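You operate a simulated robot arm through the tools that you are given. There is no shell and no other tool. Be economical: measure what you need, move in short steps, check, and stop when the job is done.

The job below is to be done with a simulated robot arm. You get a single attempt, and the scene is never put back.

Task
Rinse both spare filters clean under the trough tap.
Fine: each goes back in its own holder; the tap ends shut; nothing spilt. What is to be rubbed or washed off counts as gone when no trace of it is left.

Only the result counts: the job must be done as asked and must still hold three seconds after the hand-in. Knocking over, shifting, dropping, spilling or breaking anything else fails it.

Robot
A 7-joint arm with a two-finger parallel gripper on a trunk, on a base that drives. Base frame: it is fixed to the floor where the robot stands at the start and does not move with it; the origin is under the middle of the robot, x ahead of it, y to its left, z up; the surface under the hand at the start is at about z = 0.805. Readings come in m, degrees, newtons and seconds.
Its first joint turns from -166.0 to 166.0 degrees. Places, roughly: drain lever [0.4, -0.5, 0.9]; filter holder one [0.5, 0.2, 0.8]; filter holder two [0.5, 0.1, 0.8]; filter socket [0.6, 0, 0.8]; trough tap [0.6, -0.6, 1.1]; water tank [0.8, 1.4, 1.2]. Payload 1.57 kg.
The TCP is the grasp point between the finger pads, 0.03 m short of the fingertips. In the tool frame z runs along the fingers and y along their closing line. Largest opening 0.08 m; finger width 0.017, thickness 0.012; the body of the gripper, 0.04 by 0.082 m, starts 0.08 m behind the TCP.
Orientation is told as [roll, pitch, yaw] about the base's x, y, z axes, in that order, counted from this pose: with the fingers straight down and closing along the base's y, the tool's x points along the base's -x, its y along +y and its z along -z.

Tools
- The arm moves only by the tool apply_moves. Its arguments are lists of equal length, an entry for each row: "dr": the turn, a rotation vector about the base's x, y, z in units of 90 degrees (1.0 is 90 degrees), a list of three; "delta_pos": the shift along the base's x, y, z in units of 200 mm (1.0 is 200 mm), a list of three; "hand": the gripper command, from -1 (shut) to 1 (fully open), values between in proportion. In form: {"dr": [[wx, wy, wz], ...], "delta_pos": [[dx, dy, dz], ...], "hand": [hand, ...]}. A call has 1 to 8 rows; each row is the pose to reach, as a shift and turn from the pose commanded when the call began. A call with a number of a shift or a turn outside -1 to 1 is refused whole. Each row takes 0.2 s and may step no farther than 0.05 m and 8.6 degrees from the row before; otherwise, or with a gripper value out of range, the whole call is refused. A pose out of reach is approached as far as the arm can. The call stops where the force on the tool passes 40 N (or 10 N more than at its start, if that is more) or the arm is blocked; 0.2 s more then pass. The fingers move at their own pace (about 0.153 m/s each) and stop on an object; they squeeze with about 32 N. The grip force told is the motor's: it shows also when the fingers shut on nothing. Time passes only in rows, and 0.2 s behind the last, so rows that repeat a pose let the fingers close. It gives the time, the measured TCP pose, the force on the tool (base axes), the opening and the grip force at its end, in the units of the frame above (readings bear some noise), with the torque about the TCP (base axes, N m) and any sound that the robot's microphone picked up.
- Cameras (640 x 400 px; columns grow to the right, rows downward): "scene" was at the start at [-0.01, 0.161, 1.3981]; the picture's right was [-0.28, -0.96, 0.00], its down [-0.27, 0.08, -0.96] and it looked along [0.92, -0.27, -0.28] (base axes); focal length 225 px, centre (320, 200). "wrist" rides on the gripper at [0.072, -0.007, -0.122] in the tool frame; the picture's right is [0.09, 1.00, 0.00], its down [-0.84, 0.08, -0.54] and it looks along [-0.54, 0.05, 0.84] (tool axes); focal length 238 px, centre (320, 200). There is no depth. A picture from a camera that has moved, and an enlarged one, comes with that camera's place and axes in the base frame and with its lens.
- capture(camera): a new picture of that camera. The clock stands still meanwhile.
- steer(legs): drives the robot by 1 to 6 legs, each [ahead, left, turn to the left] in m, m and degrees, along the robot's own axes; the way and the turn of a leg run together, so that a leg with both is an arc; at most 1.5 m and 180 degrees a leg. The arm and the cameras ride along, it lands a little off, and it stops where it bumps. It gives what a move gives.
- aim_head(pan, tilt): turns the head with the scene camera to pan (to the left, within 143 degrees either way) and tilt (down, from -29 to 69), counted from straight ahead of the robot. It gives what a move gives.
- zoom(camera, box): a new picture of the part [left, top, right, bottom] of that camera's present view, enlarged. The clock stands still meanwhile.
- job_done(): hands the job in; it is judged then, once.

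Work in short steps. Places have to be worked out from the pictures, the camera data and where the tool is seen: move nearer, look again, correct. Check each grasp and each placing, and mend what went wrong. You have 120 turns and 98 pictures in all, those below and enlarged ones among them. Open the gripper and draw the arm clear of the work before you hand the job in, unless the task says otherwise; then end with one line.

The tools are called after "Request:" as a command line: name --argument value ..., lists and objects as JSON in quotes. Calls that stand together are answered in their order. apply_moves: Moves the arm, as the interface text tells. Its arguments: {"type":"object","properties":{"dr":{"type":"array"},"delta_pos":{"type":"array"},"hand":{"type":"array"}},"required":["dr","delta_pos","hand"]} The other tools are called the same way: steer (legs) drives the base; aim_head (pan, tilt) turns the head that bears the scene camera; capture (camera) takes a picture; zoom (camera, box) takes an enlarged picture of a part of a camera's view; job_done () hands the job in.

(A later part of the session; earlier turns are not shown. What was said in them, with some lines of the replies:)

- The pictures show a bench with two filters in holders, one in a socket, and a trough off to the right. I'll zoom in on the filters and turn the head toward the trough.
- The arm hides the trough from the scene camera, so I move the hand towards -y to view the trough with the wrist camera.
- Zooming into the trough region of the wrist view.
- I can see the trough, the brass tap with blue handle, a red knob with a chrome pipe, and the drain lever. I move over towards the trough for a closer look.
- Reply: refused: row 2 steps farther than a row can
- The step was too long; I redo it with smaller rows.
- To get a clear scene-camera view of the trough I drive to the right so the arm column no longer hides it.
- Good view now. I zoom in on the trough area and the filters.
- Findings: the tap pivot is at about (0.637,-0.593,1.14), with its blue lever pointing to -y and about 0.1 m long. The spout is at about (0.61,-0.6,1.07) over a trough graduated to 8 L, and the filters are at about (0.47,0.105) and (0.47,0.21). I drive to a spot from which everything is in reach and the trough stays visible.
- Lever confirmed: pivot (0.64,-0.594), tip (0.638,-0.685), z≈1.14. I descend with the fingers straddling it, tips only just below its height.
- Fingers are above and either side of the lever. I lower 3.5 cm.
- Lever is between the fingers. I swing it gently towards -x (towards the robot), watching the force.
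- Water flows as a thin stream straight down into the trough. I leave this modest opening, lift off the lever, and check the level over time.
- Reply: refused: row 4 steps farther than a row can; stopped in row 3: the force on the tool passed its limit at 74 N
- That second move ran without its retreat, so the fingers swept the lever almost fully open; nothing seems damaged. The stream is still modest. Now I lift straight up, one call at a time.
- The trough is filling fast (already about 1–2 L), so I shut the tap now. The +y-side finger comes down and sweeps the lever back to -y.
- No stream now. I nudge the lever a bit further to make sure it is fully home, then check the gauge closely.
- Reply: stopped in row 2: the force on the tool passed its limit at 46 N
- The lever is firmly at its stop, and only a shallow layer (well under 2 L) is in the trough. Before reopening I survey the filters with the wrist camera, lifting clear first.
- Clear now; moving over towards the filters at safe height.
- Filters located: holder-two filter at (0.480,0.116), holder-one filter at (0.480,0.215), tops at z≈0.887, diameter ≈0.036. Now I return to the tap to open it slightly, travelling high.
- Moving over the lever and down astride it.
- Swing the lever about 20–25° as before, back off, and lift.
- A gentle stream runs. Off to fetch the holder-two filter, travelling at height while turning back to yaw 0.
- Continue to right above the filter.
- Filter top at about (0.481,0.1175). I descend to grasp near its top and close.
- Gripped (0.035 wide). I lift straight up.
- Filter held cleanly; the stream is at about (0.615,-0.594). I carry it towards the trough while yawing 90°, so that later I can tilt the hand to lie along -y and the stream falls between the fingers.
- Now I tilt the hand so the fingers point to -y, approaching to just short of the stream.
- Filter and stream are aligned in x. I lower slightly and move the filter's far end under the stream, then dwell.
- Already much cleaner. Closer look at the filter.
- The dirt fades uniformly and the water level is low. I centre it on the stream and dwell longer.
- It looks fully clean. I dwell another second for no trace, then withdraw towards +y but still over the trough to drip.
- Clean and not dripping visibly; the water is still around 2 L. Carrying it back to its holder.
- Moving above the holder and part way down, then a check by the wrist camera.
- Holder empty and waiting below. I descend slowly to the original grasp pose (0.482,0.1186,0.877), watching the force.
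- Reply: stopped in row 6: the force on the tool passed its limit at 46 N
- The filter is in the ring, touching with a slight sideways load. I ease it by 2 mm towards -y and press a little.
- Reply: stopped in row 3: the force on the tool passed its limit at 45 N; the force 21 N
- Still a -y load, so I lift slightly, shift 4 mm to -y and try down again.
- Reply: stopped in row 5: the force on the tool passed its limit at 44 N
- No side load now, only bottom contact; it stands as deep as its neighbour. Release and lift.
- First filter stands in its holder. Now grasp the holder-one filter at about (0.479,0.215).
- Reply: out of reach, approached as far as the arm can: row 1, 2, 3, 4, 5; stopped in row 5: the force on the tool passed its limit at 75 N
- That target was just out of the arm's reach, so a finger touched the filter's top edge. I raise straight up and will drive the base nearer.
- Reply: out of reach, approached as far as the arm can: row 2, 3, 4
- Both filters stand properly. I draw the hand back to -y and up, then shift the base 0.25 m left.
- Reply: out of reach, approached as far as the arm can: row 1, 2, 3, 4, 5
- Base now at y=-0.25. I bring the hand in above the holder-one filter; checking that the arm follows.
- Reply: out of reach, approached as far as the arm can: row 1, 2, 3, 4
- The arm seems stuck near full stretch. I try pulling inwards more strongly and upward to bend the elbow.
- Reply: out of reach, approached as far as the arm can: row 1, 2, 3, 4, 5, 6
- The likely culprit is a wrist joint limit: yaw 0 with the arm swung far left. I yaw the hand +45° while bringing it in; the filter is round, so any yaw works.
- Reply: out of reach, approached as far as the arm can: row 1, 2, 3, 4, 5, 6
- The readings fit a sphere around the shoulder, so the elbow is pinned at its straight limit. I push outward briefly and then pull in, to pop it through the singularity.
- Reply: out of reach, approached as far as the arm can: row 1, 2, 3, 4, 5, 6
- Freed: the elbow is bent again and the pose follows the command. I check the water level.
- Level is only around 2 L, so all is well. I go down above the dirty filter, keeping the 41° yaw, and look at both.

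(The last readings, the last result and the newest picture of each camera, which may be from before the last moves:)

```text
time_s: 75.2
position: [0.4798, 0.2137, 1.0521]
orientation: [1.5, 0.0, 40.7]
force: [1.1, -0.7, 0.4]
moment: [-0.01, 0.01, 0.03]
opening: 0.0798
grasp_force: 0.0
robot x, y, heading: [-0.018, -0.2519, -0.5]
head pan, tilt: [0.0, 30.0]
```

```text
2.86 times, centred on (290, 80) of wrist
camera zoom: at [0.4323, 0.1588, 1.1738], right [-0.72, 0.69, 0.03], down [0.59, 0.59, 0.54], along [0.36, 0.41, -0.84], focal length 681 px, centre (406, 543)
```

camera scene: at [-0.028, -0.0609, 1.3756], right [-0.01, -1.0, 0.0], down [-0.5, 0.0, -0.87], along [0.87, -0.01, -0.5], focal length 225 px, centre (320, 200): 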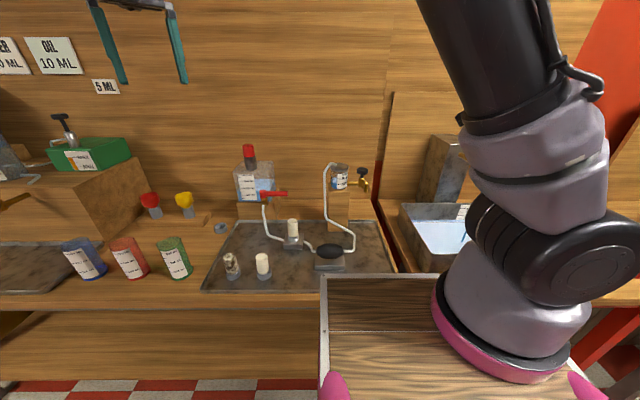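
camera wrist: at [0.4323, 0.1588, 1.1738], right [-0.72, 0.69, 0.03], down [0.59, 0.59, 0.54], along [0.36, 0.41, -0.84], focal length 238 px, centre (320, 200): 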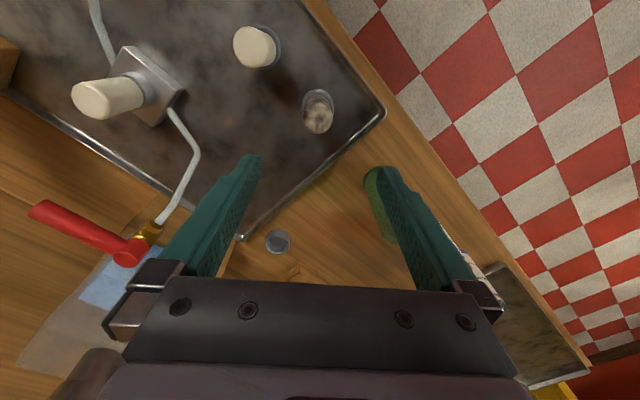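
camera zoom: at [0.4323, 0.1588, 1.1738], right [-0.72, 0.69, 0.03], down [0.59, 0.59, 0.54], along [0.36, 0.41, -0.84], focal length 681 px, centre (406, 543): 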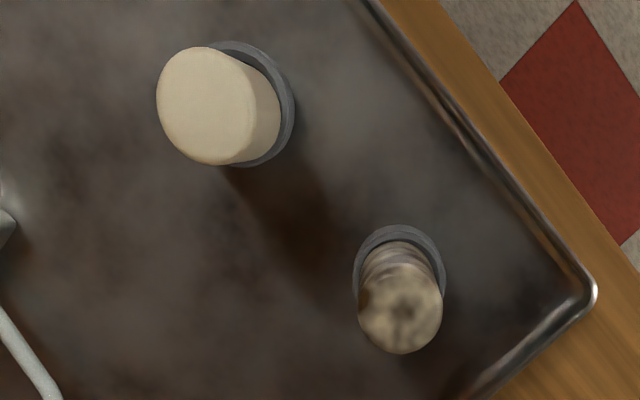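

Both sit in their holders. Descend and grasp the dirty one.

Request:
apply_moves --dr '[[0, 0, 0], [0, 0, 0], [0, 0, 0], [0, 0, 0], [0, 0, 0], [0, 0, 0], [0, 0, 0]]' --delta_pos '[[-0.005, 0.012, -0.24], [-0.005, 0.012, -0.48], [-0.005, 0.012, -0.7], [-0.005, 0.012, -0.86], [-0.005, 0.012, -0.86], [-0.005, 0.012, -0.86], [-0.005, 0.012, -0.86]]' --hand '[1, 1, 1, 1, -1, -1, -1]'

Request:
zoom --camera "wrist" --box '[180, 40, 400, 240]'

Request:
zoom --camera "scene" --box '[200, 210, 300, 290]'

```text
time_s: 76.8
position: [0.4784, 0.2131, 0.8796]
orientation: [1.5, 0.0, 40.7]
force: [0.3, 0.4, 2.0]
moment: [0.06, -0.05, 0.01]
opening: 0.0342
grasp_force: 32.1
robot x, y, heading: [-0.0174, -0.251, -0.3]
head pan, tilt: [0.0, 30.0]
```

```text
2.00 times, centred on (290, 140) of wrist
camera zoom: at [0.4303, 0.159, 1.0015], right [-0.72, 0.69, 0.03], down [0.59, 0.59, 0.54], along [0.36, 0.41, -0.84], focal length 477 px, centre (380, 320)
```

zoom: 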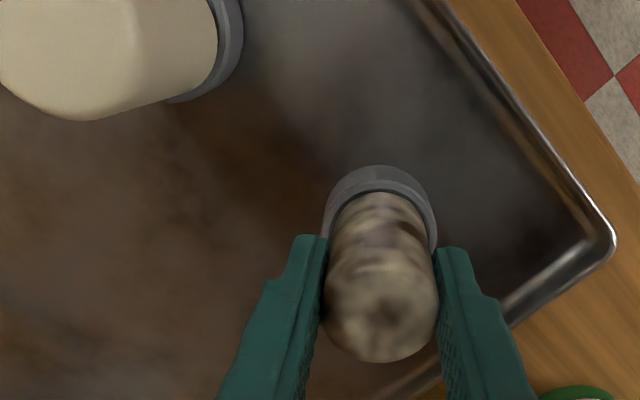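

```text
5.00 times, centred on (250, 250) of scene
camera zoom: at [-0.0284, -0.0613, 1.3757], right [-0.01, -1.0, 0.0], down [-0.5, 0.0, -0.87], along [0.87, -0.01, -0.5], focal length 1124 px, centre (670, -50)
```

zoom: 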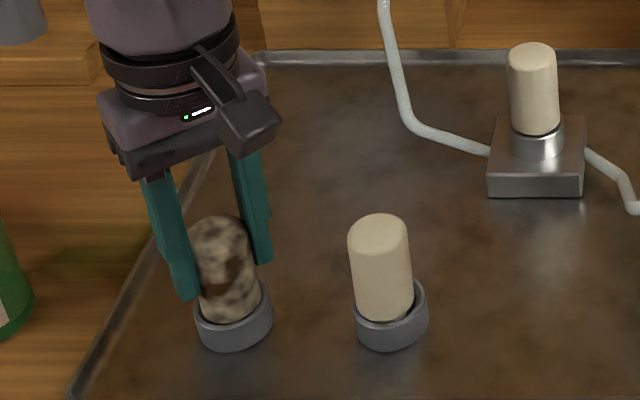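

Gripped. I lift it straight up.

Request:
apply_moves --dr '[[0, 0, 0], [0, 0, 0], [0, 0, 0], [0, 0, 0], [0, 0, 0], [0, 0, 0]]' --delta_pos '[[0, 0, 0.1], [0, 0, 0.3], [0, 0, 0.5], [0, 0, 0.7], [0, -0.1, 0.9], [0, -0.3, 1]]' --hand '[-1, -1, -1, -1, -1, -1]'

Request:
zoom --camera "scene" --box '[200, 210, 300, 290]'

```text
time_s: 78.2
position: [0.476, 0.1559, 1.0782]
orientation: [1.5, 0.0, 40.9]
force: [0.5, 0.6, -1.6]
moment: [0.01, -0.03, 0.01]
opening: 0.0345
grasp_force: 32.5
robot x, y, heading: [-0.0229, -0.2464, -0.4]
head pan, tilt: [0.0, 30.0]
```

```text
5.00 times, centred on (250, 250) of scene
camera zoom: at [-0.0282, -0.0607, 1.3756], right [-0.01, -1.0, 0.0], down [-0.5, 0.0, -0.87], along [0.87, -0.01, -0.5], focal length 1124 px, centre (670, -50)
```

zoom: 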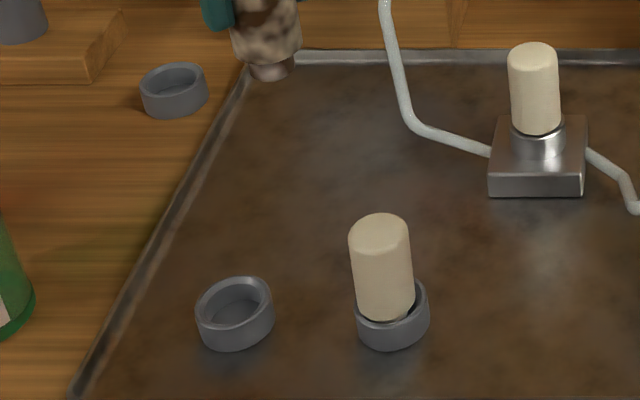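

Note: the clean filter looks slightly propped on its holder rim, so I will reseat it after this one. Carrying the second filter to the trough now.

Request:
apply_moves --dr '[[0, 0, 0.07], [0, 0, 0.14], [0, 0, 0.21], [0, 0, 0.27]]' --delta_pos '[[0.03, -0.22, 0.08], [0.06, -0.44, 0.16], [0.09, -0.66, 0.24], [0.12, -0.88, 0.32]]' --hand '[-1, -1, -1, -1]'

Request:
apply_moves --dr '[[0, 0, 0.07], [0, 0, 0.14], [0, 0, 0.21], [0, 0, 0.27]]' --delta_pos '[[0.05, -0.23, 0], [0.1, -0.46, 0], [0.15, -0.69, 0], [0.2, -0.92, 0]]' --hand '[-1, -1, -1, -1]'

Request:
apply_moves --dr '[[0, 0, 0], [0, 0, 0], [0, 0, 0], [0, 0, 0]]' --delta_pos '[[0.05, -0.2, 0], [0.1, -0.4, 0], [0.15, -0.6, 0], [0.2, -0.75, 0]]' --hand '[-1, -1, -1, -1]'

Request:
capture --camera "scene"

```text
time_s: 79.2
position: [0.5011, -0.0199, 1.1445]
orientation: [1.5, 0.2, 65.1]
force: [0.4, 0.7, -1.0]
moment: [-0.07, 0.0, -0.01]
opening: 0.0346
grasp_force: 31.9
robot x, y, heading: [-0.0157, -0.2502, -0.2]
head pan, tilt: [0.0, 30.0]
```

```text
time_s: 80.2
position: [0.5426, -0.2042, 1.142]
orientation: [1.5, 0.0, 89.4]
force: [0.2, 0.6, -0.3]
moment: [-0.03, 0.0, -0.05]
opening: 0.034
grasp_force: 32.0
robot x, y, heading: [-0.0212, -0.2498, -0.2]
head pan, tilt: [0.0, 30.0]
```

```text
time_s: 81.2
position: [0.5819, -0.3556, 1.1419]
orientation: [1.4, 0.0, 89.2]
force: [-0.3, -0.1, -0.6]
moment: [-0.03, 0.0, -0.04]
opening: 0.034
grasp_force: 31.8
robot x, y, heading: [-0.0202, -0.2466, -0.3]
head pan, tilt: [0.0, 30.0]
```

```text
29 pictures are left
camera scene: at [-0.0285, -0.0611, 1.3756], right [-0.01, -1.0, 0.0], down [-0.5, 0.0, -0.87], along [0.87, -0.01, -0.5], focal length 225 px, centre (320, 200)
```

scene: 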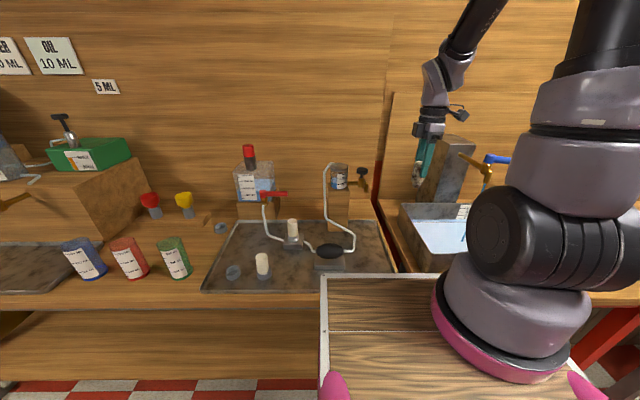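

Tilting the hand and approaching as before.

Request:
apply_moves --dr '[[-0.09, 0, 0], [-0.18, 0, 0], [-0.27, 0, 0], [-0.36, 0, 0], [-0.45, 0, 0], [-0.54, 0, 0], [-0.63, 0, 0], [-0.72, 0, 0]]' --delta_pos '[[0.02, -0.05, 0], [0.05, -0.1, 0], [0.08, -0.15, -0.06], [0.1, -0.2, -0.15], [0.12, -0.25, -0.25], [0.14, -0.32, -0.35], [0.16, -0.4, -0.45], [0.173, -0.45, -0.53]]' --hand '[-1, -1, -1, -1, -1, -1, -1, -1]'

Request:
capture --camera "wrist"

```text
time_s: 83.0
position: [0.6162, -0.4438, 1.0395]
orientation: [-0.3, 65.0, 88.3]
force: [0.0, -0.8, -0.7]
moment: [0.04, -0.02, 0.02]
opening: 0.034
grasp_force: 32.0
robot x, y, heading: [-0.0166, -0.2509, -0.2]
head pan, tilt: [0.0, 30.0]
```

```text
28 pictures are left
camera wrist: at [0.6248, -0.3646, 1.1552], right [-1.0, -0.01, 0.08], down [-0.05, 0.85, -0.53], along [-0.06, -0.53, -0.85], focal length 238 px, centre (320, 200)
```

wrist: 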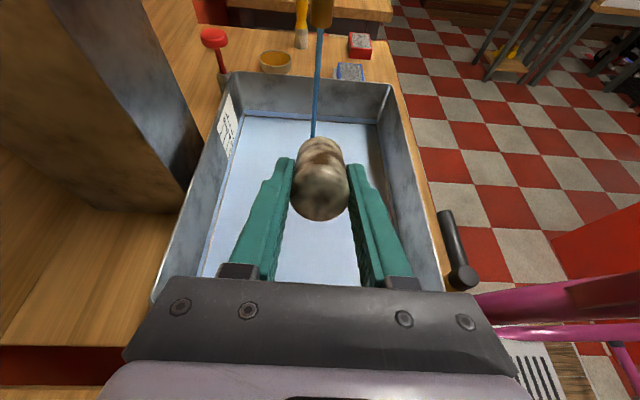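

Aligned. I advance under the stream and dwell.

Request:
apply_moves --dr '[[0, 0, 0], [0, 0, 0], [0, 0, 0], [0, 0, 0], [0, 0, 0], [0, 0, 0], [0, 0, 0], [0, 0, 0]]' --delta_pos '[[0, -0.1, -0.15], [0, -0.3, -0.22], [0, -0.5, -0.22], [0.01, -0.6, -0.22], [0.01, -0.65, -0.22], [0.01, -0.65, -0.22], [0.01, -0.65, -0.22], [0.01, -0.65, -0.22]]' --hand '[-1, -1, -1, -1, -1, -1, -1, -1]'

Request:
apply_moves --dr '[[0, 0, 0], [0, 0, 0], [0, 0, 0], [0, 0, 0], [0, 0, 0], [0, 0, 0], [0, 0, 0], [0, 0, 0]]' --delta_pos '[[0, -0.04, 0], [0, -0.04, 0], [0, -0.04, 0], [0, 0, 0], [0, 0.04, 0], [0, 0.04, 0], [0, 0, 0], [0, 0, 0]]' --hand '[-1, -1, -1, -1, -1, -1, -1, -1]'

Request:
zoom --camera "wrist" --box '[260, 100, 380, 230]'

```text
time_s: 84.8
position: [0.6158, -0.5768, 0.9948]
orientation: [0.0, 64.7, 88.4]
force: [-0.3, 0.7, -0.4]
moment: [-0.03, 0.02, -0.01]
opening: 0.0342
grasp_force: 32.0
robot x, y, heading: [-0.0225, -0.2496, -0.3]
head pan, tilt: [0.0, 30.0]
```

```text
time_s: 86.5
position: [0.6183, -0.576, 0.994]
orientation: [0.1, 64.9, 88.5]
force: [0.0, -0.9, 0.1]
moment: [0.04, -0.05, -0.02]
opening: 0.034
grasp_force: 32.1
robot x, y, heading: [-0.0202, -0.253, -0.1]
head pan, tilt: [0.0, 30.0]
```

```text
3.08 times, centred on (320, 165) of wrist
camera zoom: at [0.6269, -0.4961, 1.1106], right [-1.0, -0.01, 0.08], down [-0.05, 0.85, -0.53], along [-0.07, -0.53, -0.85], focal length 733 px, centre (320, 308)
```

zoom: 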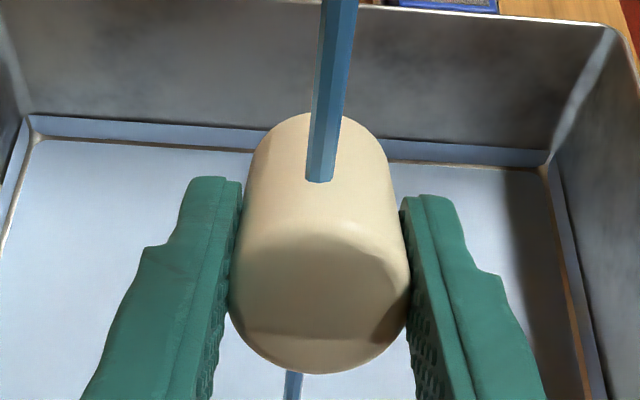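

It looks clean; I dwell a bit longer for certainty, then withdraw over the trough.

Request:
apply_moves --dr '[[0, 0, 0], [0, 0, 0], [0, 0, 0], [0, 0, 0], [0, 0, 0], [0, 0, 0], [0, 0, 0], [0, 0, 0]]' --delta_pos '[[0, 0, 0], [0, 0, 0], [0, 0, 0], [0, 0, 0], [0, 0, 0], [0, 0.2, 0], [0, 0.42, 0.05], [0, 0.6, 0.15]]' --hand '[-1, -1, -1, -1, -1, -1, -1, -1]'

Request:
apply_moves --dr '[[0.09, 0, 0], [0.18, 0, 0], [0.27, 0, 0], [0.36, 0, 0], [0.45, 0, 0], [0.54, 0, 0], [0.63, 0, 0], [0.72, 0, 0]]' --delta_pos '[[0, 0, 0.1], [0, 0, 0.2], [0, 0, 0.3], [0, 0, 0.4], [0, 0, 0.5], [-0.05, 0, 0.6], [-0.1, 0, 0.6], [-0.1, 0, 0.6]]' --hand '[-1, -1, -1, -1, -1, -1, -1, -1]'

Request:
capture --camera "scene"

```text
time_s: 88.3
position: [0.6167, -0.453, 1.0239]
orientation: [0.1, 64.8, 88.3]
force: [0.0, 0.3, -0.4]
moment: [0.01, 0.02, -0.01]
opening: 0.0339
grasp_force: 31.4
robot x, y, heading: [-0.0197, -0.2466, -0.6]
head pan, tilt: [0.0, 30.0]
```

```text
time_s: 90.2
position: [0.5999, -0.4544, 1.1439]
orientation: [1.4, 0.0, 89.4]
force: [-0.7, 0.5, 0.1]
moment: [-0.03, -0.01, -0.01]
opening: 0.0341
grasp_force: 31.9
robot x, y, heading: [-0.0209, -0.2505, -0.6]
head pan, tilt: [0.0, 30.0]
```

```text
26 pictures are left
camera scene: at [-0.0283, -0.0611, 1.3756], right [-0.01, -1.0, 0.0], down [-0.5, 0.0, -0.87], along [0.87, -0.01, -0.5], focal length 225 px, centre (320, 200)
```

scene: 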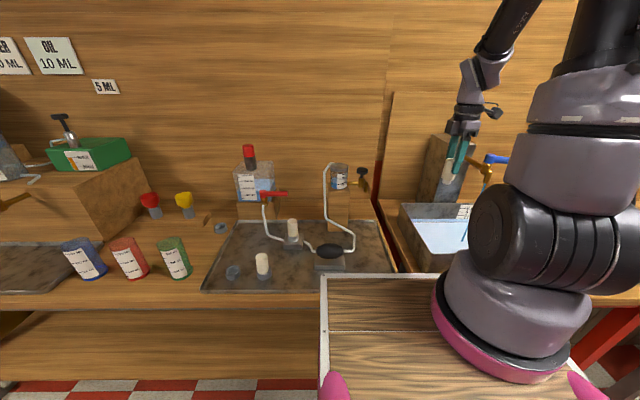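

Carrying it back to holder one.

Request:
apply_moves --dr '[[0, 0, -0.05], [0, 0, -0.1], [0, 0, -0.15], [0, 0, -0.2]]' --delta_pos '[[-0.05, 0.225, 0], [-0.1, 0.45, 0], [-0.15, 0.675, 0], [-0.2, 0.9, 0]]' --hand '[-1, -1, -1, -1]'

Request:
apply_moves --dr '[[0, 0, -0.05], [0, 0, -0.1], [0, 0, -0.15], [0, 0, -0.2]]' --delta_pos '[[-0.05, 0.225, 0], [-0.1, 0.45, 0], [-0.15, 0.675, 0], [-0.2, 0.9, 0]]' --hand '[-1, -1, -1, -1]'

Request:
apply_moves --dr '[[0, 0, -0.05], [0, 0, -0.1], [0, 0, -0.14], [0, 0, -0.14]]' --delta_pos '[[-0.05, 0.225, 0], [-0.1, 0.45, 0], [-0.15, 0.675, 0], [-0.2, 0.9, 0]]' --hand '[-1, -1, -1, -1]'

```text
time_s: 91.2
position: [0.5573, -0.2783, 1.1418]
orientation: [1.5, 0.0, 71.3]
force: [0.0, -0.6, -0.9]
moment: [0.02, 0.01, -0.03]
opening: 0.0339
grasp_force: 31.9
robot x, y, heading: [-0.0182, -0.2489, -0.4]
head pan, tilt: [0.0, 30.0]
```

```text
time_s: 92.2
position: [0.5214, -0.0969, 1.1412]
orientation: [1.5, -0.1, 53.2]
force: [-0.5, 0.6, -0.2]
moment: [0.01, 0.04, -0.02]
opening: 0.0341
grasp_force: 32.1
robot x, y, heading: [-0.0185, -0.2455, -0.2]
head pan, tilt: [0.0, 30.0]
```

```text
time_s: 93.2
position: [0.4788, 0.083, 1.14]
orientation: [1.4, 0.2, 40.6]
force: [-0.1, -0.9, 0.1]
moment: [0.03, 0.01, 0.02]
opening: 0.0341
grasp_force: 31.5
robot x, y, heading: [-0.0211, -0.2464, -0.7]
head pan, tilt: [0.0, 30.0]
```

Request:
apply_moves --dr '[[0, 0, 0], [0, 0, 0], [0, 0, 0], [0, 0, 0], [0, 0, 0], [0, 0, 0], [0, 0, 0], [0, 0, 0]]' --delta_pos '[[0, 0.22, 0], [0, 0.44, 0], [0, 0.65, 0], [0, 0.65, -0.2], [0, 0.65, -0.4], [0, 0.65, -0.6], [0, 0.65, -0.85], [0, 0.65, -0.85]]' --hand '[-1, -1, -1, -1, -1, -1, -1, -1]'

Request:
capture --camera "wrist"

Request:
zoom --camera "scene" --box '[200, 210, 300, 290]'

```text
time_s: 95.0
position: [0.4819, 0.2131, 0.9746]
orientation: [1.6, -0.1, 40.7]
force: [-0.3, 0.4, 0.0]
moment: [0.02, -0.02, 0.0]
opening: 0.0339
grasp_force: 32.5
robot x, y, heading: [-0.0209, -0.246, -0.3]
head pan, tilt: [0.0, 30.0]
```

```text
25 pictures are left
camera wrist: at [0.4335, 0.158, 1.0969], right [-0.72, 0.69, 0.03], down [0.59, 0.59, 0.54], along [0.36, 0.41, -0.84], focal length 238 px, centre (320, 200)
```

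wrist: 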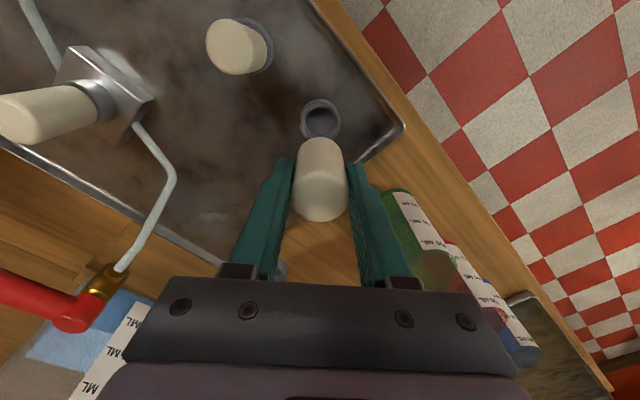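

```text
5.00 times, centred on (250, 250) of scene
camera zoom: at [-0.0284, -0.0614, 1.3757], right [-0.01, -1.0, 0.0], down [-0.5, 0.0, -0.87], along [0.87, -0.01, -0.5], focal length 1124 px, centre (670, -50)
```

zoom: 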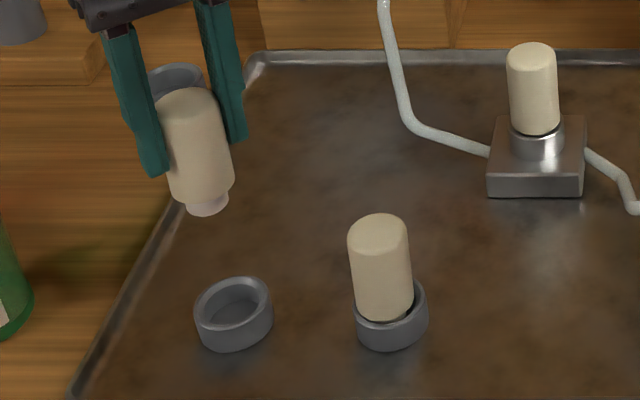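

The second filter is clean. Summing my commanded shifts, I'm within 1 mm of the original grasp xy, so I descend straight to z=0.880.

Request:
apply_moves --dr '[[0, 0, 0], [0, 0, 0], [0, 0, 0], [0, 0, 0], [0, 0, 0], [0, 0, 0], [0, 0, 0]]' --delta_pos '[[-0.003, 0, -0.12], [-0.003, 0, -0.22], [-0.003, 0, -0.3], [-0.003, 0, -0.36], [-0.003, 0, -0.41], [-0.003, 0, -0.45], [-0.003, 0, -0.468]]' --hand '[-1, -1, -1, -1, -1, -1, -1]'

Request:
zoom --camera "scene" --box '[200, 210, 300, 290]'

```text
time_s: 96.5
position: [0.4793, 0.2146, 0.8802]
orientation: [1.5, 0.0, 40.7]
force: [-2.3, -6.1, 17.9]
moment: [-0.31, 0.02, -0.03]
opening: 0.034
grasp_force: 32.3
robot x, y, heading: [-0.0217, -0.2514, -0.3]
head pan, tilt: [0.0, 30.0]
```

```text
5.00 times, centred on (250, 250) of scene
camera zoom: at [-0.0288, -0.0619, 1.3758], right [-0.01, -1.0, 0.0], down [-0.5, 0.0, -0.87], along [0.87, -0.01, -0.5], focal length 1124 px, centre (670, -50)
```

zoom: 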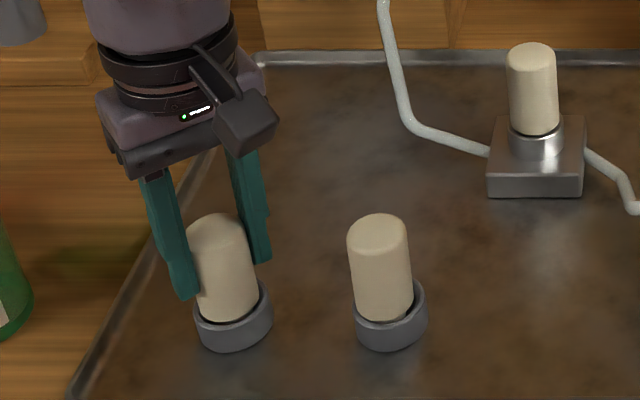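

Seated just as originally, at the same height. Release gently and lift.

Request:
apply_moves --dr '[[0, 0, 0], [0, 0, 0], [0, 0, 0], [0, 0, 0], [0, 0, 0], [0, 0, 0]]' --delta_pos '[[0, -0.006, 0.005], [0, -0.006, 0.005], [0, -0.006, 0.005], [0, -0.006, 0.1], [0, -0.006, 0.3], [0, -0.1, 0.5]]' --hand '[-1, 1, 1, 1, 1, 1]'

Request:
zoom --camera "scene" --box '[210, 230, 280, 290]'

Request:
zoom --camera "wrist" --box '[180, 0, 400, 180]'

```text
time_s: 98.0
position: [0.4769, 0.1957, 0.9788]
orientation: [1.4, 0.2, 40.8]
force: [0.1, -0.5, 0.0]
moment: [0.01, 0.02, 0.01]
opening: 0.0802
grasp_force: 0.0
robot x, y, heading: [-0.0204, -0.248, -0.3]
head pan, tilt: [0.0, 30.0]
```

```text
6.67 times, centred on (245, 260) of scene
camera zoom: at [-0.0281, -0.0609, 1.3756], right [-0.01, -1.0, 0.0], down [-0.5, 0.0, -0.87], along [0.87, -0.01, -0.5], focal length 1499 px, centre (820, -200)
```

zoom: 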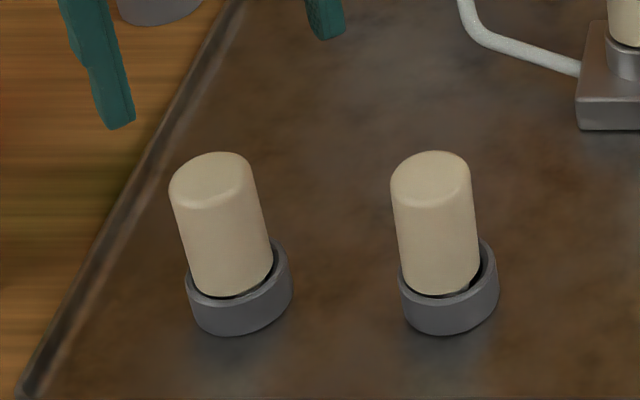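

```text
2.22 times, centred on (290, 90) of wrist
camera zoom: at [0.4285, 0.1397, 1.0998], right [-0.72, 0.69, 0.03], down [0.59, 0.59, 0.54], along [0.36, 0.41, -0.84], focal length 530 px, centre (387, 444)
```

zoom: 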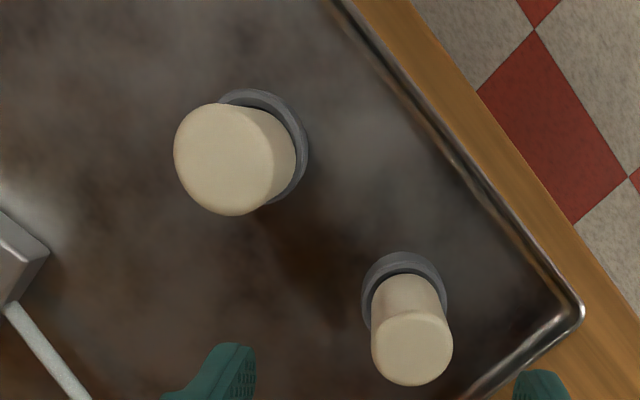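

Both filters stand upright at equal height (tops z≈0.886) in their own holders, clean. Now to shut the tap: I travel up and across.

Request:
apply_moves --dr '[[0, 0, 0], [0, 0, 0], [0, 0, 0], [0, 0, 0], [0, 0, 0], [0, 0, 0]]' --delta_pos '[[0, 0, 0.22], [0, 0, 0.44], [0, -0.1, 0.65], [0, -0.25, 0.83], [0, -0.45, 0.95], [0, -0.68, 1]]' --hand '[1, 1, 1, 1, 1, 1]'

Request:
apply_moves --dr '[[0, 0, 0], [0, 0, 0], [0, 0, 0], [0, 0, 0]]' --delta_pos '[[0.03, -0.24, 0.1], [0.06, -0.48, 0.2], [0.09, -0.72, 0.3], [0.12, -0.96, 0.4]]' --hand '[0.8, 0.5, 0.5, 0.5]'

Request:
apply_moves --dr '[[0, 0, 0.01], [0, 0, 0.02], [0, 0, 0.03], [0, 0, 0.045]]' --delta_pos '[[0.06, -0.23, 0.03], [0.12, -0.46, 0.06], [0.18, -0.69, 0.09], [0.24, -0.92, 0.12]]' --hand '[0.5, 0.5, 0.5, 0.5]'

Request:
apply_moves --dr '[[0, 0, 0], [0, 0, 0], [0, 0, 0], [0, 0, 0]]' --delta_pos '[[0.06, -0.23, 0], [0.12, -0.46, 0], [0.18, -0.69, 0], [0.24, -0.92, 0]]' --hand '[0.5, 0.5, 0.5, 0.5]'

```text
time_s: 99.3
position: [0.4769, 0.063, 1.1788]
orientation: [1.5, 0.1, 40.8]
force: [-0.1, 0.4, 0.6]
moment: [-0.05, 0.05, 0.0]
opening: 0.0798
grasp_force: 0.0
robot x, y, heading: [-0.0163, -0.2437, -0.3]
head pan, tilt: [0.0, 30.0]
```

```text
refused: row 1 steps farther than a row can; nothing moved
```

```text
time_s: 100.3
position: [0.5242, -0.1234, 1.2012]
orientation: [1.5, 0.1, 44.9]
force: [-0.6, 0.2, 0.0]
moment: [-0.05, 0.03, 0.0]
opening: 0.0597
grasp_force: 0.1
robot x, y, heading: [-0.0184, -0.2497, -0.6]
head pan, tilt: [0.0, 30.0]
```

```text
time_s: 101.3
position: [0.5736, -0.3074, 1.1998]
orientation: [1.5, 0.0, 44.9]
force: [0.0, -0.5, 0.7]
moment: [-0.03, -0.02, 0.02]
opening: 0.06
grasp_force: 0.0
robot x, y, heading: [-0.0218, -0.2504, -0.5]
head pan, tilt: [0.0, 30.0]
```

One call was refused but the rest was safe. I raise to 1.29 and continue towards the tap.

Request:
apply_moves --dr '[[0, 0, 0], [0, 0, 0], [0, 0, 0], [0, 0, 0], [0, 0, 0]]' --delta_pos '[[0, -0.1, 0.2], [0.04, -0.25, 0.38], [0.06, -0.48, 0.45], [0.08, -0.71, 0.45], [0.1, -0.94, 0.45]]' --hand '[0.5, 0.5, 0.5, 0.5, 0.5]'

Request:
capture --camera "wrist"

```text
time_s: 102.5
position: [0.5952, -0.495, 1.2928]
orientation: [1.6, 0.0, 44.8]
force: [-0.5, 1.4, 0.0]
moment: [0.0, -0.02, 0.04]
opening: 0.0599
grasp_force: 0.1
robot x, y, heading: [-0.0191, -0.2484, -0.6]
head pan, tilt: [0.0, 30.0]
```

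```text
20 pictures are left
camera wrist: at [0.551, -0.5532, 1.4151], right [-0.77, 0.64, 0.03], down [0.55, 0.64, 0.54], along [0.33, 0.43, -0.84], focal length 238 px, centre (320, 200)
```

wrist: 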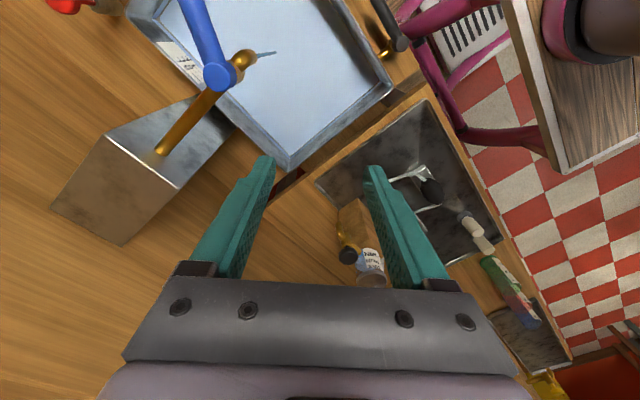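

Tap pivot confirmed at (0.636,-0.594). I move astride the lever and lower.

Request:
apply_moves --dr '[[0, 0, 0], [0, 0, 0], [0, 0, 0], [0, 0, 0], [0, 0, 0], [0, 0, 0], [0, 0, 0]]' --delta_pos '[[0.02, -0.24, 0], [0.04, -0.48, 0], [0.055, -0.71, 0], [0.055, -0.71, -0.2], [0.055, -0.71, -0.36], [0.055, -0.71, -0.5], [0.055, -0.71, -0.66]]' --hand '[0.5, 0.5, 0.5, 0.5, 0.5, 0.5, 0.5]'

Request:
capture --camera "wrist"

```text
time_s: 104.2
position: [0.6035, -0.6388, 1.1591]
orientation: [1.4, 0.0, 44.8]
force: [0.8, 0.2, 0.4]
moment: [-0.04, 0.0, 0.01]
opening: 0.0604
grasp_force: 0.0
robot x, y, heading: [-0.0219, -0.2489, -0.3]
head pan, tilt: [0.0, 30.0]
```

```text
19 pictures are left
camera wrist: at [0.559, -0.6966, 1.2812], right [-0.77, 0.64, 0.02], down [0.55, 0.63, 0.54], along [0.33, 0.43, -0.84], focal length 238 px, centre (320, 200)
```

wrist: 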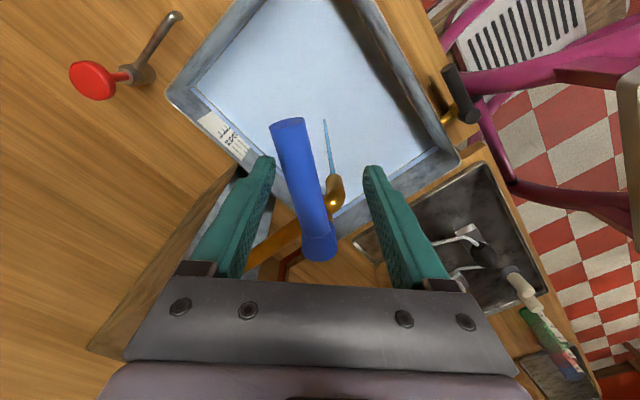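

The lever lies between the fingers. I push it back to -y until the stop.

Request:
apply_moves --dr '[[0, 0, 0], [0, 0, 0], [0, 0, 0], [0, 0, 0], [0, 0, 0]]' --delta_pos '[[0.06, -0.07, 0], [0.12, -0.14, 0], [0.18, -0.18, 0], [0.22, -0.19, 0], [0.26, -0.19, 0]]' --hand '[0.5, 0.5, 0.5, 0.5, 0.5]'

Request:
capture --camera "wrist"

```text
time_s: 105.3
position: [0.6516, -0.681, 1.1607]
orientation: [1.6, 0.3, 44.5]
force: [-35.4, -12.2, -8.2]
moment: [-0.54, 0.64, 1.43]
opening: 0.0739
grasp_force: 7.3
robot x, y, heading: [-0.0204, -0.2521, -0.1]
head pan, tilt: [0.0, 30.0]
```

```text
18 pictures are left
camera wrist: at [0.6076, -0.7379, 1.2834], right [-0.76, 0.65, 0.03], down [0.56, 0.63, 0.54], along [0.33, 0.43, -0.84], focal length 238 px, centre (320, 200)
```

wrist: 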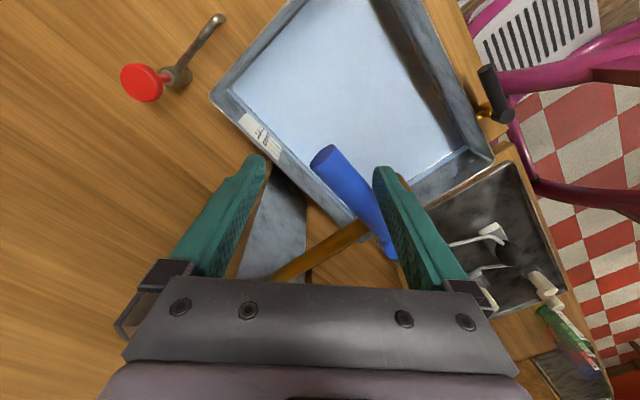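

Firm contact at the stop and no stream is visible. I back off, lift clear and check with the scene camera.

Request:
apply_moves --dr '[[0, 0, 0], [0, 0, 0], [0, 0, 0], [0, 0, 0], [0, 0, 0], [0, 0, 0]]' --delta_pos '[[-0.08, 0.02, 0], [-0.1, 0.02, 0.05], [-0.1, 0.02, 0.25], [-0.1, 0.02, 0.45], [-0.1, 0.02, 0.65], [-0.1, 0.02, 0.8]]' --hand '[0.5, 0.5, 0.5, 0.5, 0.5, 0.5]'

Request:
capture --camera "wrist"

Request:
capture --camera "scene"

```text
time_s: 106.8
position: [0.6397, -0.6709, 1.3219]
orientation: [1.5, -0.1, 44.8]
force: [-0.1, -0.8, -0.6]
moment: [-0.01, 0.03, 0.01]
opening: 0.06
grasp_force: 0.1
robot x, y, heading: [-0.0197, -0.2472, -0.6]
head pan, tilt: [0.0, 30.0]
```

```text
17 pictures are left
camera wrist: at [0.5952, -0.7289, 1.4439], right [-0.77, 0.64, 0.03], down [0.55, 0.63, 0.54], along [0.33, 0.43, -0.84], focal length 238 px, centre (320, 200)
```

wrist: 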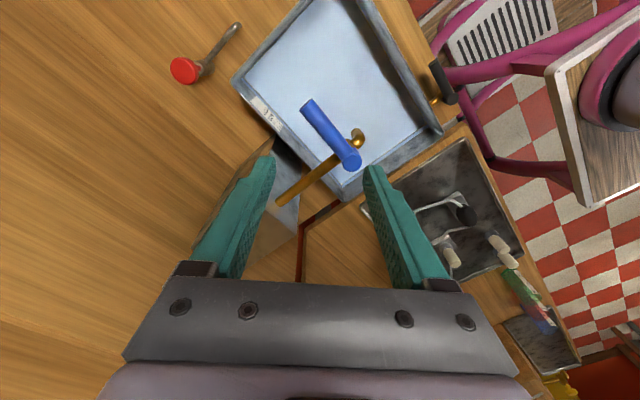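

```text
16 pictures are left
camera scene: at [-0.0281, -0.0616, 1.3757], right [-0.01, -1.0, 0.0], down [-0.5, 0.0, -0.87], along [0.87, -0.01, -0.5], focal length 225 px, centre (320, 200)
```

scene: 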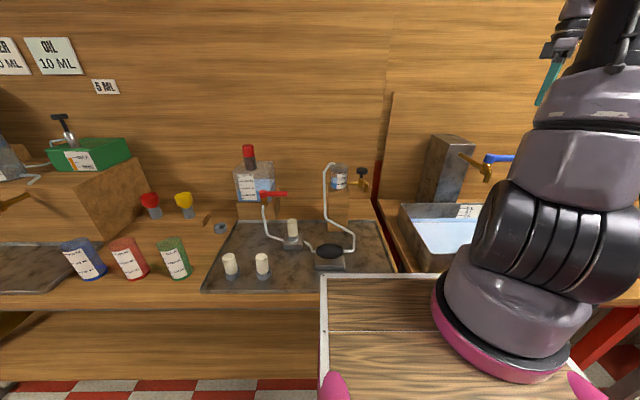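

The lever is home along -y, and no stream is visible. A last close check of the spout and the filters.

Request:
zoom --camera "wrist" --box '[230, 40, 450, 200]'

Request:
zoom --camera "scene" --box '[210, 235, 280, 290]'

Request:
zoom --camera "wrist" --box '[430, 200, 550, 300]'

```text
2.50 times, centred on (340, 120) of wrist
camera zoom: at [0.5952, -0.7289, 1.4439], right [-0.77, 0.64, 0.03], down [0.55, 0.63, 0.54], along [0.33, 0.43, -0.84], focal length 596 px, centre (270, 400)
```

zoom: 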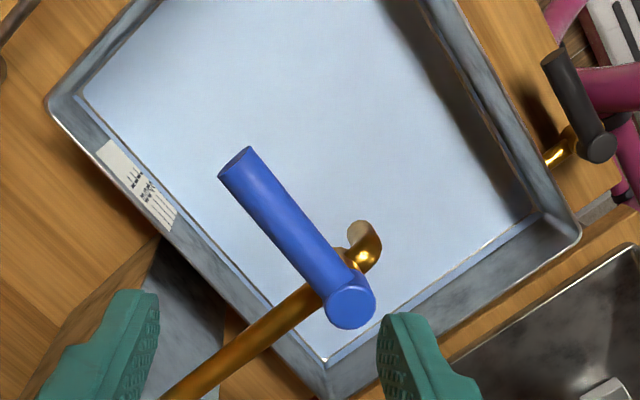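

```text
7.27 times, centred on (245, 262) of scene
camera zoom: at [-0.0281, -0.0616, 1.3757], right [-0.01, -1.0, 0.0], down [-0.5, 0.0, -0.87], along [0.87, -0.01, -0.5], focal length 1635 px, centre (866, -254)
```

zoom: 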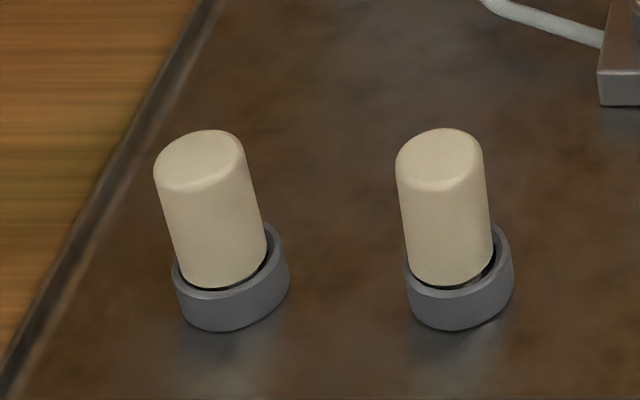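

```text
4.00 times, centred on (490, 250) of wrist
camera zoom: at [0.5952, -0.7289, 1.4439], right [-0.77, 0.64, 0.03], down [0.55, 0.63, 0.54], along [0.33, 0.43, -0.84], focal length 953 px, centre (-360, 0)
```

zoom: 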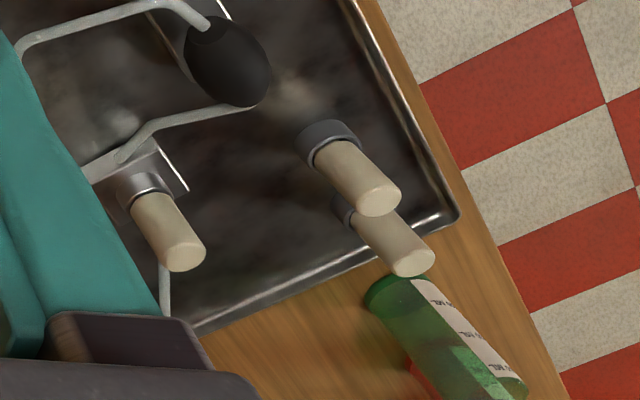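

To compare seating depth I retake exactly the same zoom as before the second filter was picked up.

Request:
zoom --camera "scene" --box '[200, 210, 300, 290]'

```text
5.00 times, centred on (250, 250) of scene
camera zoom: at [-0.0281, -0.0616, 1.3757], right [-0.01, -1.0, 0.0], down [-0.5, 0.0, -0.87], along [0.87, -0.01, -0.5], focal length 1124 px, centre (670, -50)
```

zoom: 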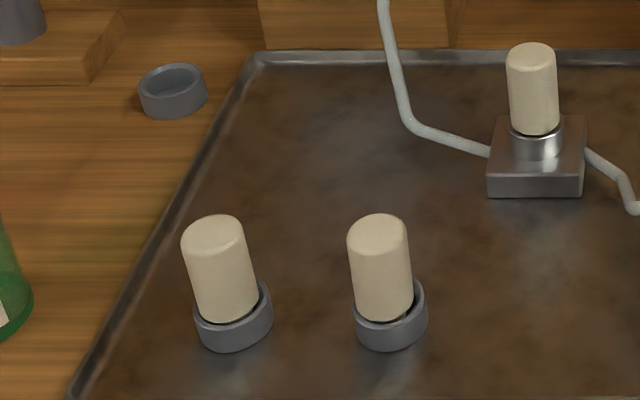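

Heights match the originals, and both filters sit upright in their rings. I open the gripper fully and draw the arm back before handing in.

Request:
apply_moves --dr '[[0, 0, 0], [0, 0, 0], [0, 0, 0], [0, 0, 0]]' --delta_pos '[[-0.1, 0.1, 0.1], [-0.25, 0.25, 0.15], [-0.35, 0.42, 0.2], [-0.4, 0.6, 0.25]]' --hand '[1, 1, 1, 1]'

Request:
capture --camera "wrist"

```text
time_s: 107.8
position: [0.557, -0.5508, 1.3688]
orientation: [1.5, 0.0, 44.7]
force: [0.1, -0.3, -0.8]
moment: [0.04, 0.05, 0.0]
opening: 0.0803
grasp_force: 0.1
robot x, y, heading: [-0.0194, -0.2499, -0.4]
head pan, tilt: [0.0, 30.0]
```

```text
11 pictures are left
camera wrist: at [0.5116, -0.6089, 1.4905], right [-0.77, 0.64, 0.03], down [0.55, 0.63, 0.54], along [0.33, 0.43, -0.84], focal length 238 px, centre (320, 200)
```

wrist: 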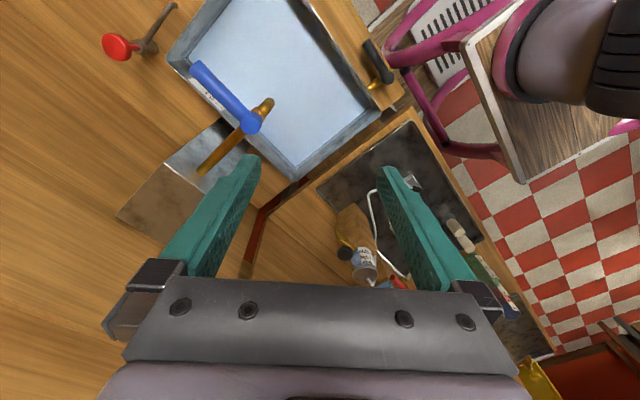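

The tap is shut, both filters are clean and back in their holders, and the arm is clear, so I hand in.

Request:
job_done

```text
The job is handed in.
```

Both spare filters are rinsed with no dirt visible in the last pictures, each is back in its own holder, the tap is shut, and I saw nothing spilt; the rinse water (about 2 L when last checked) is still in the trough.
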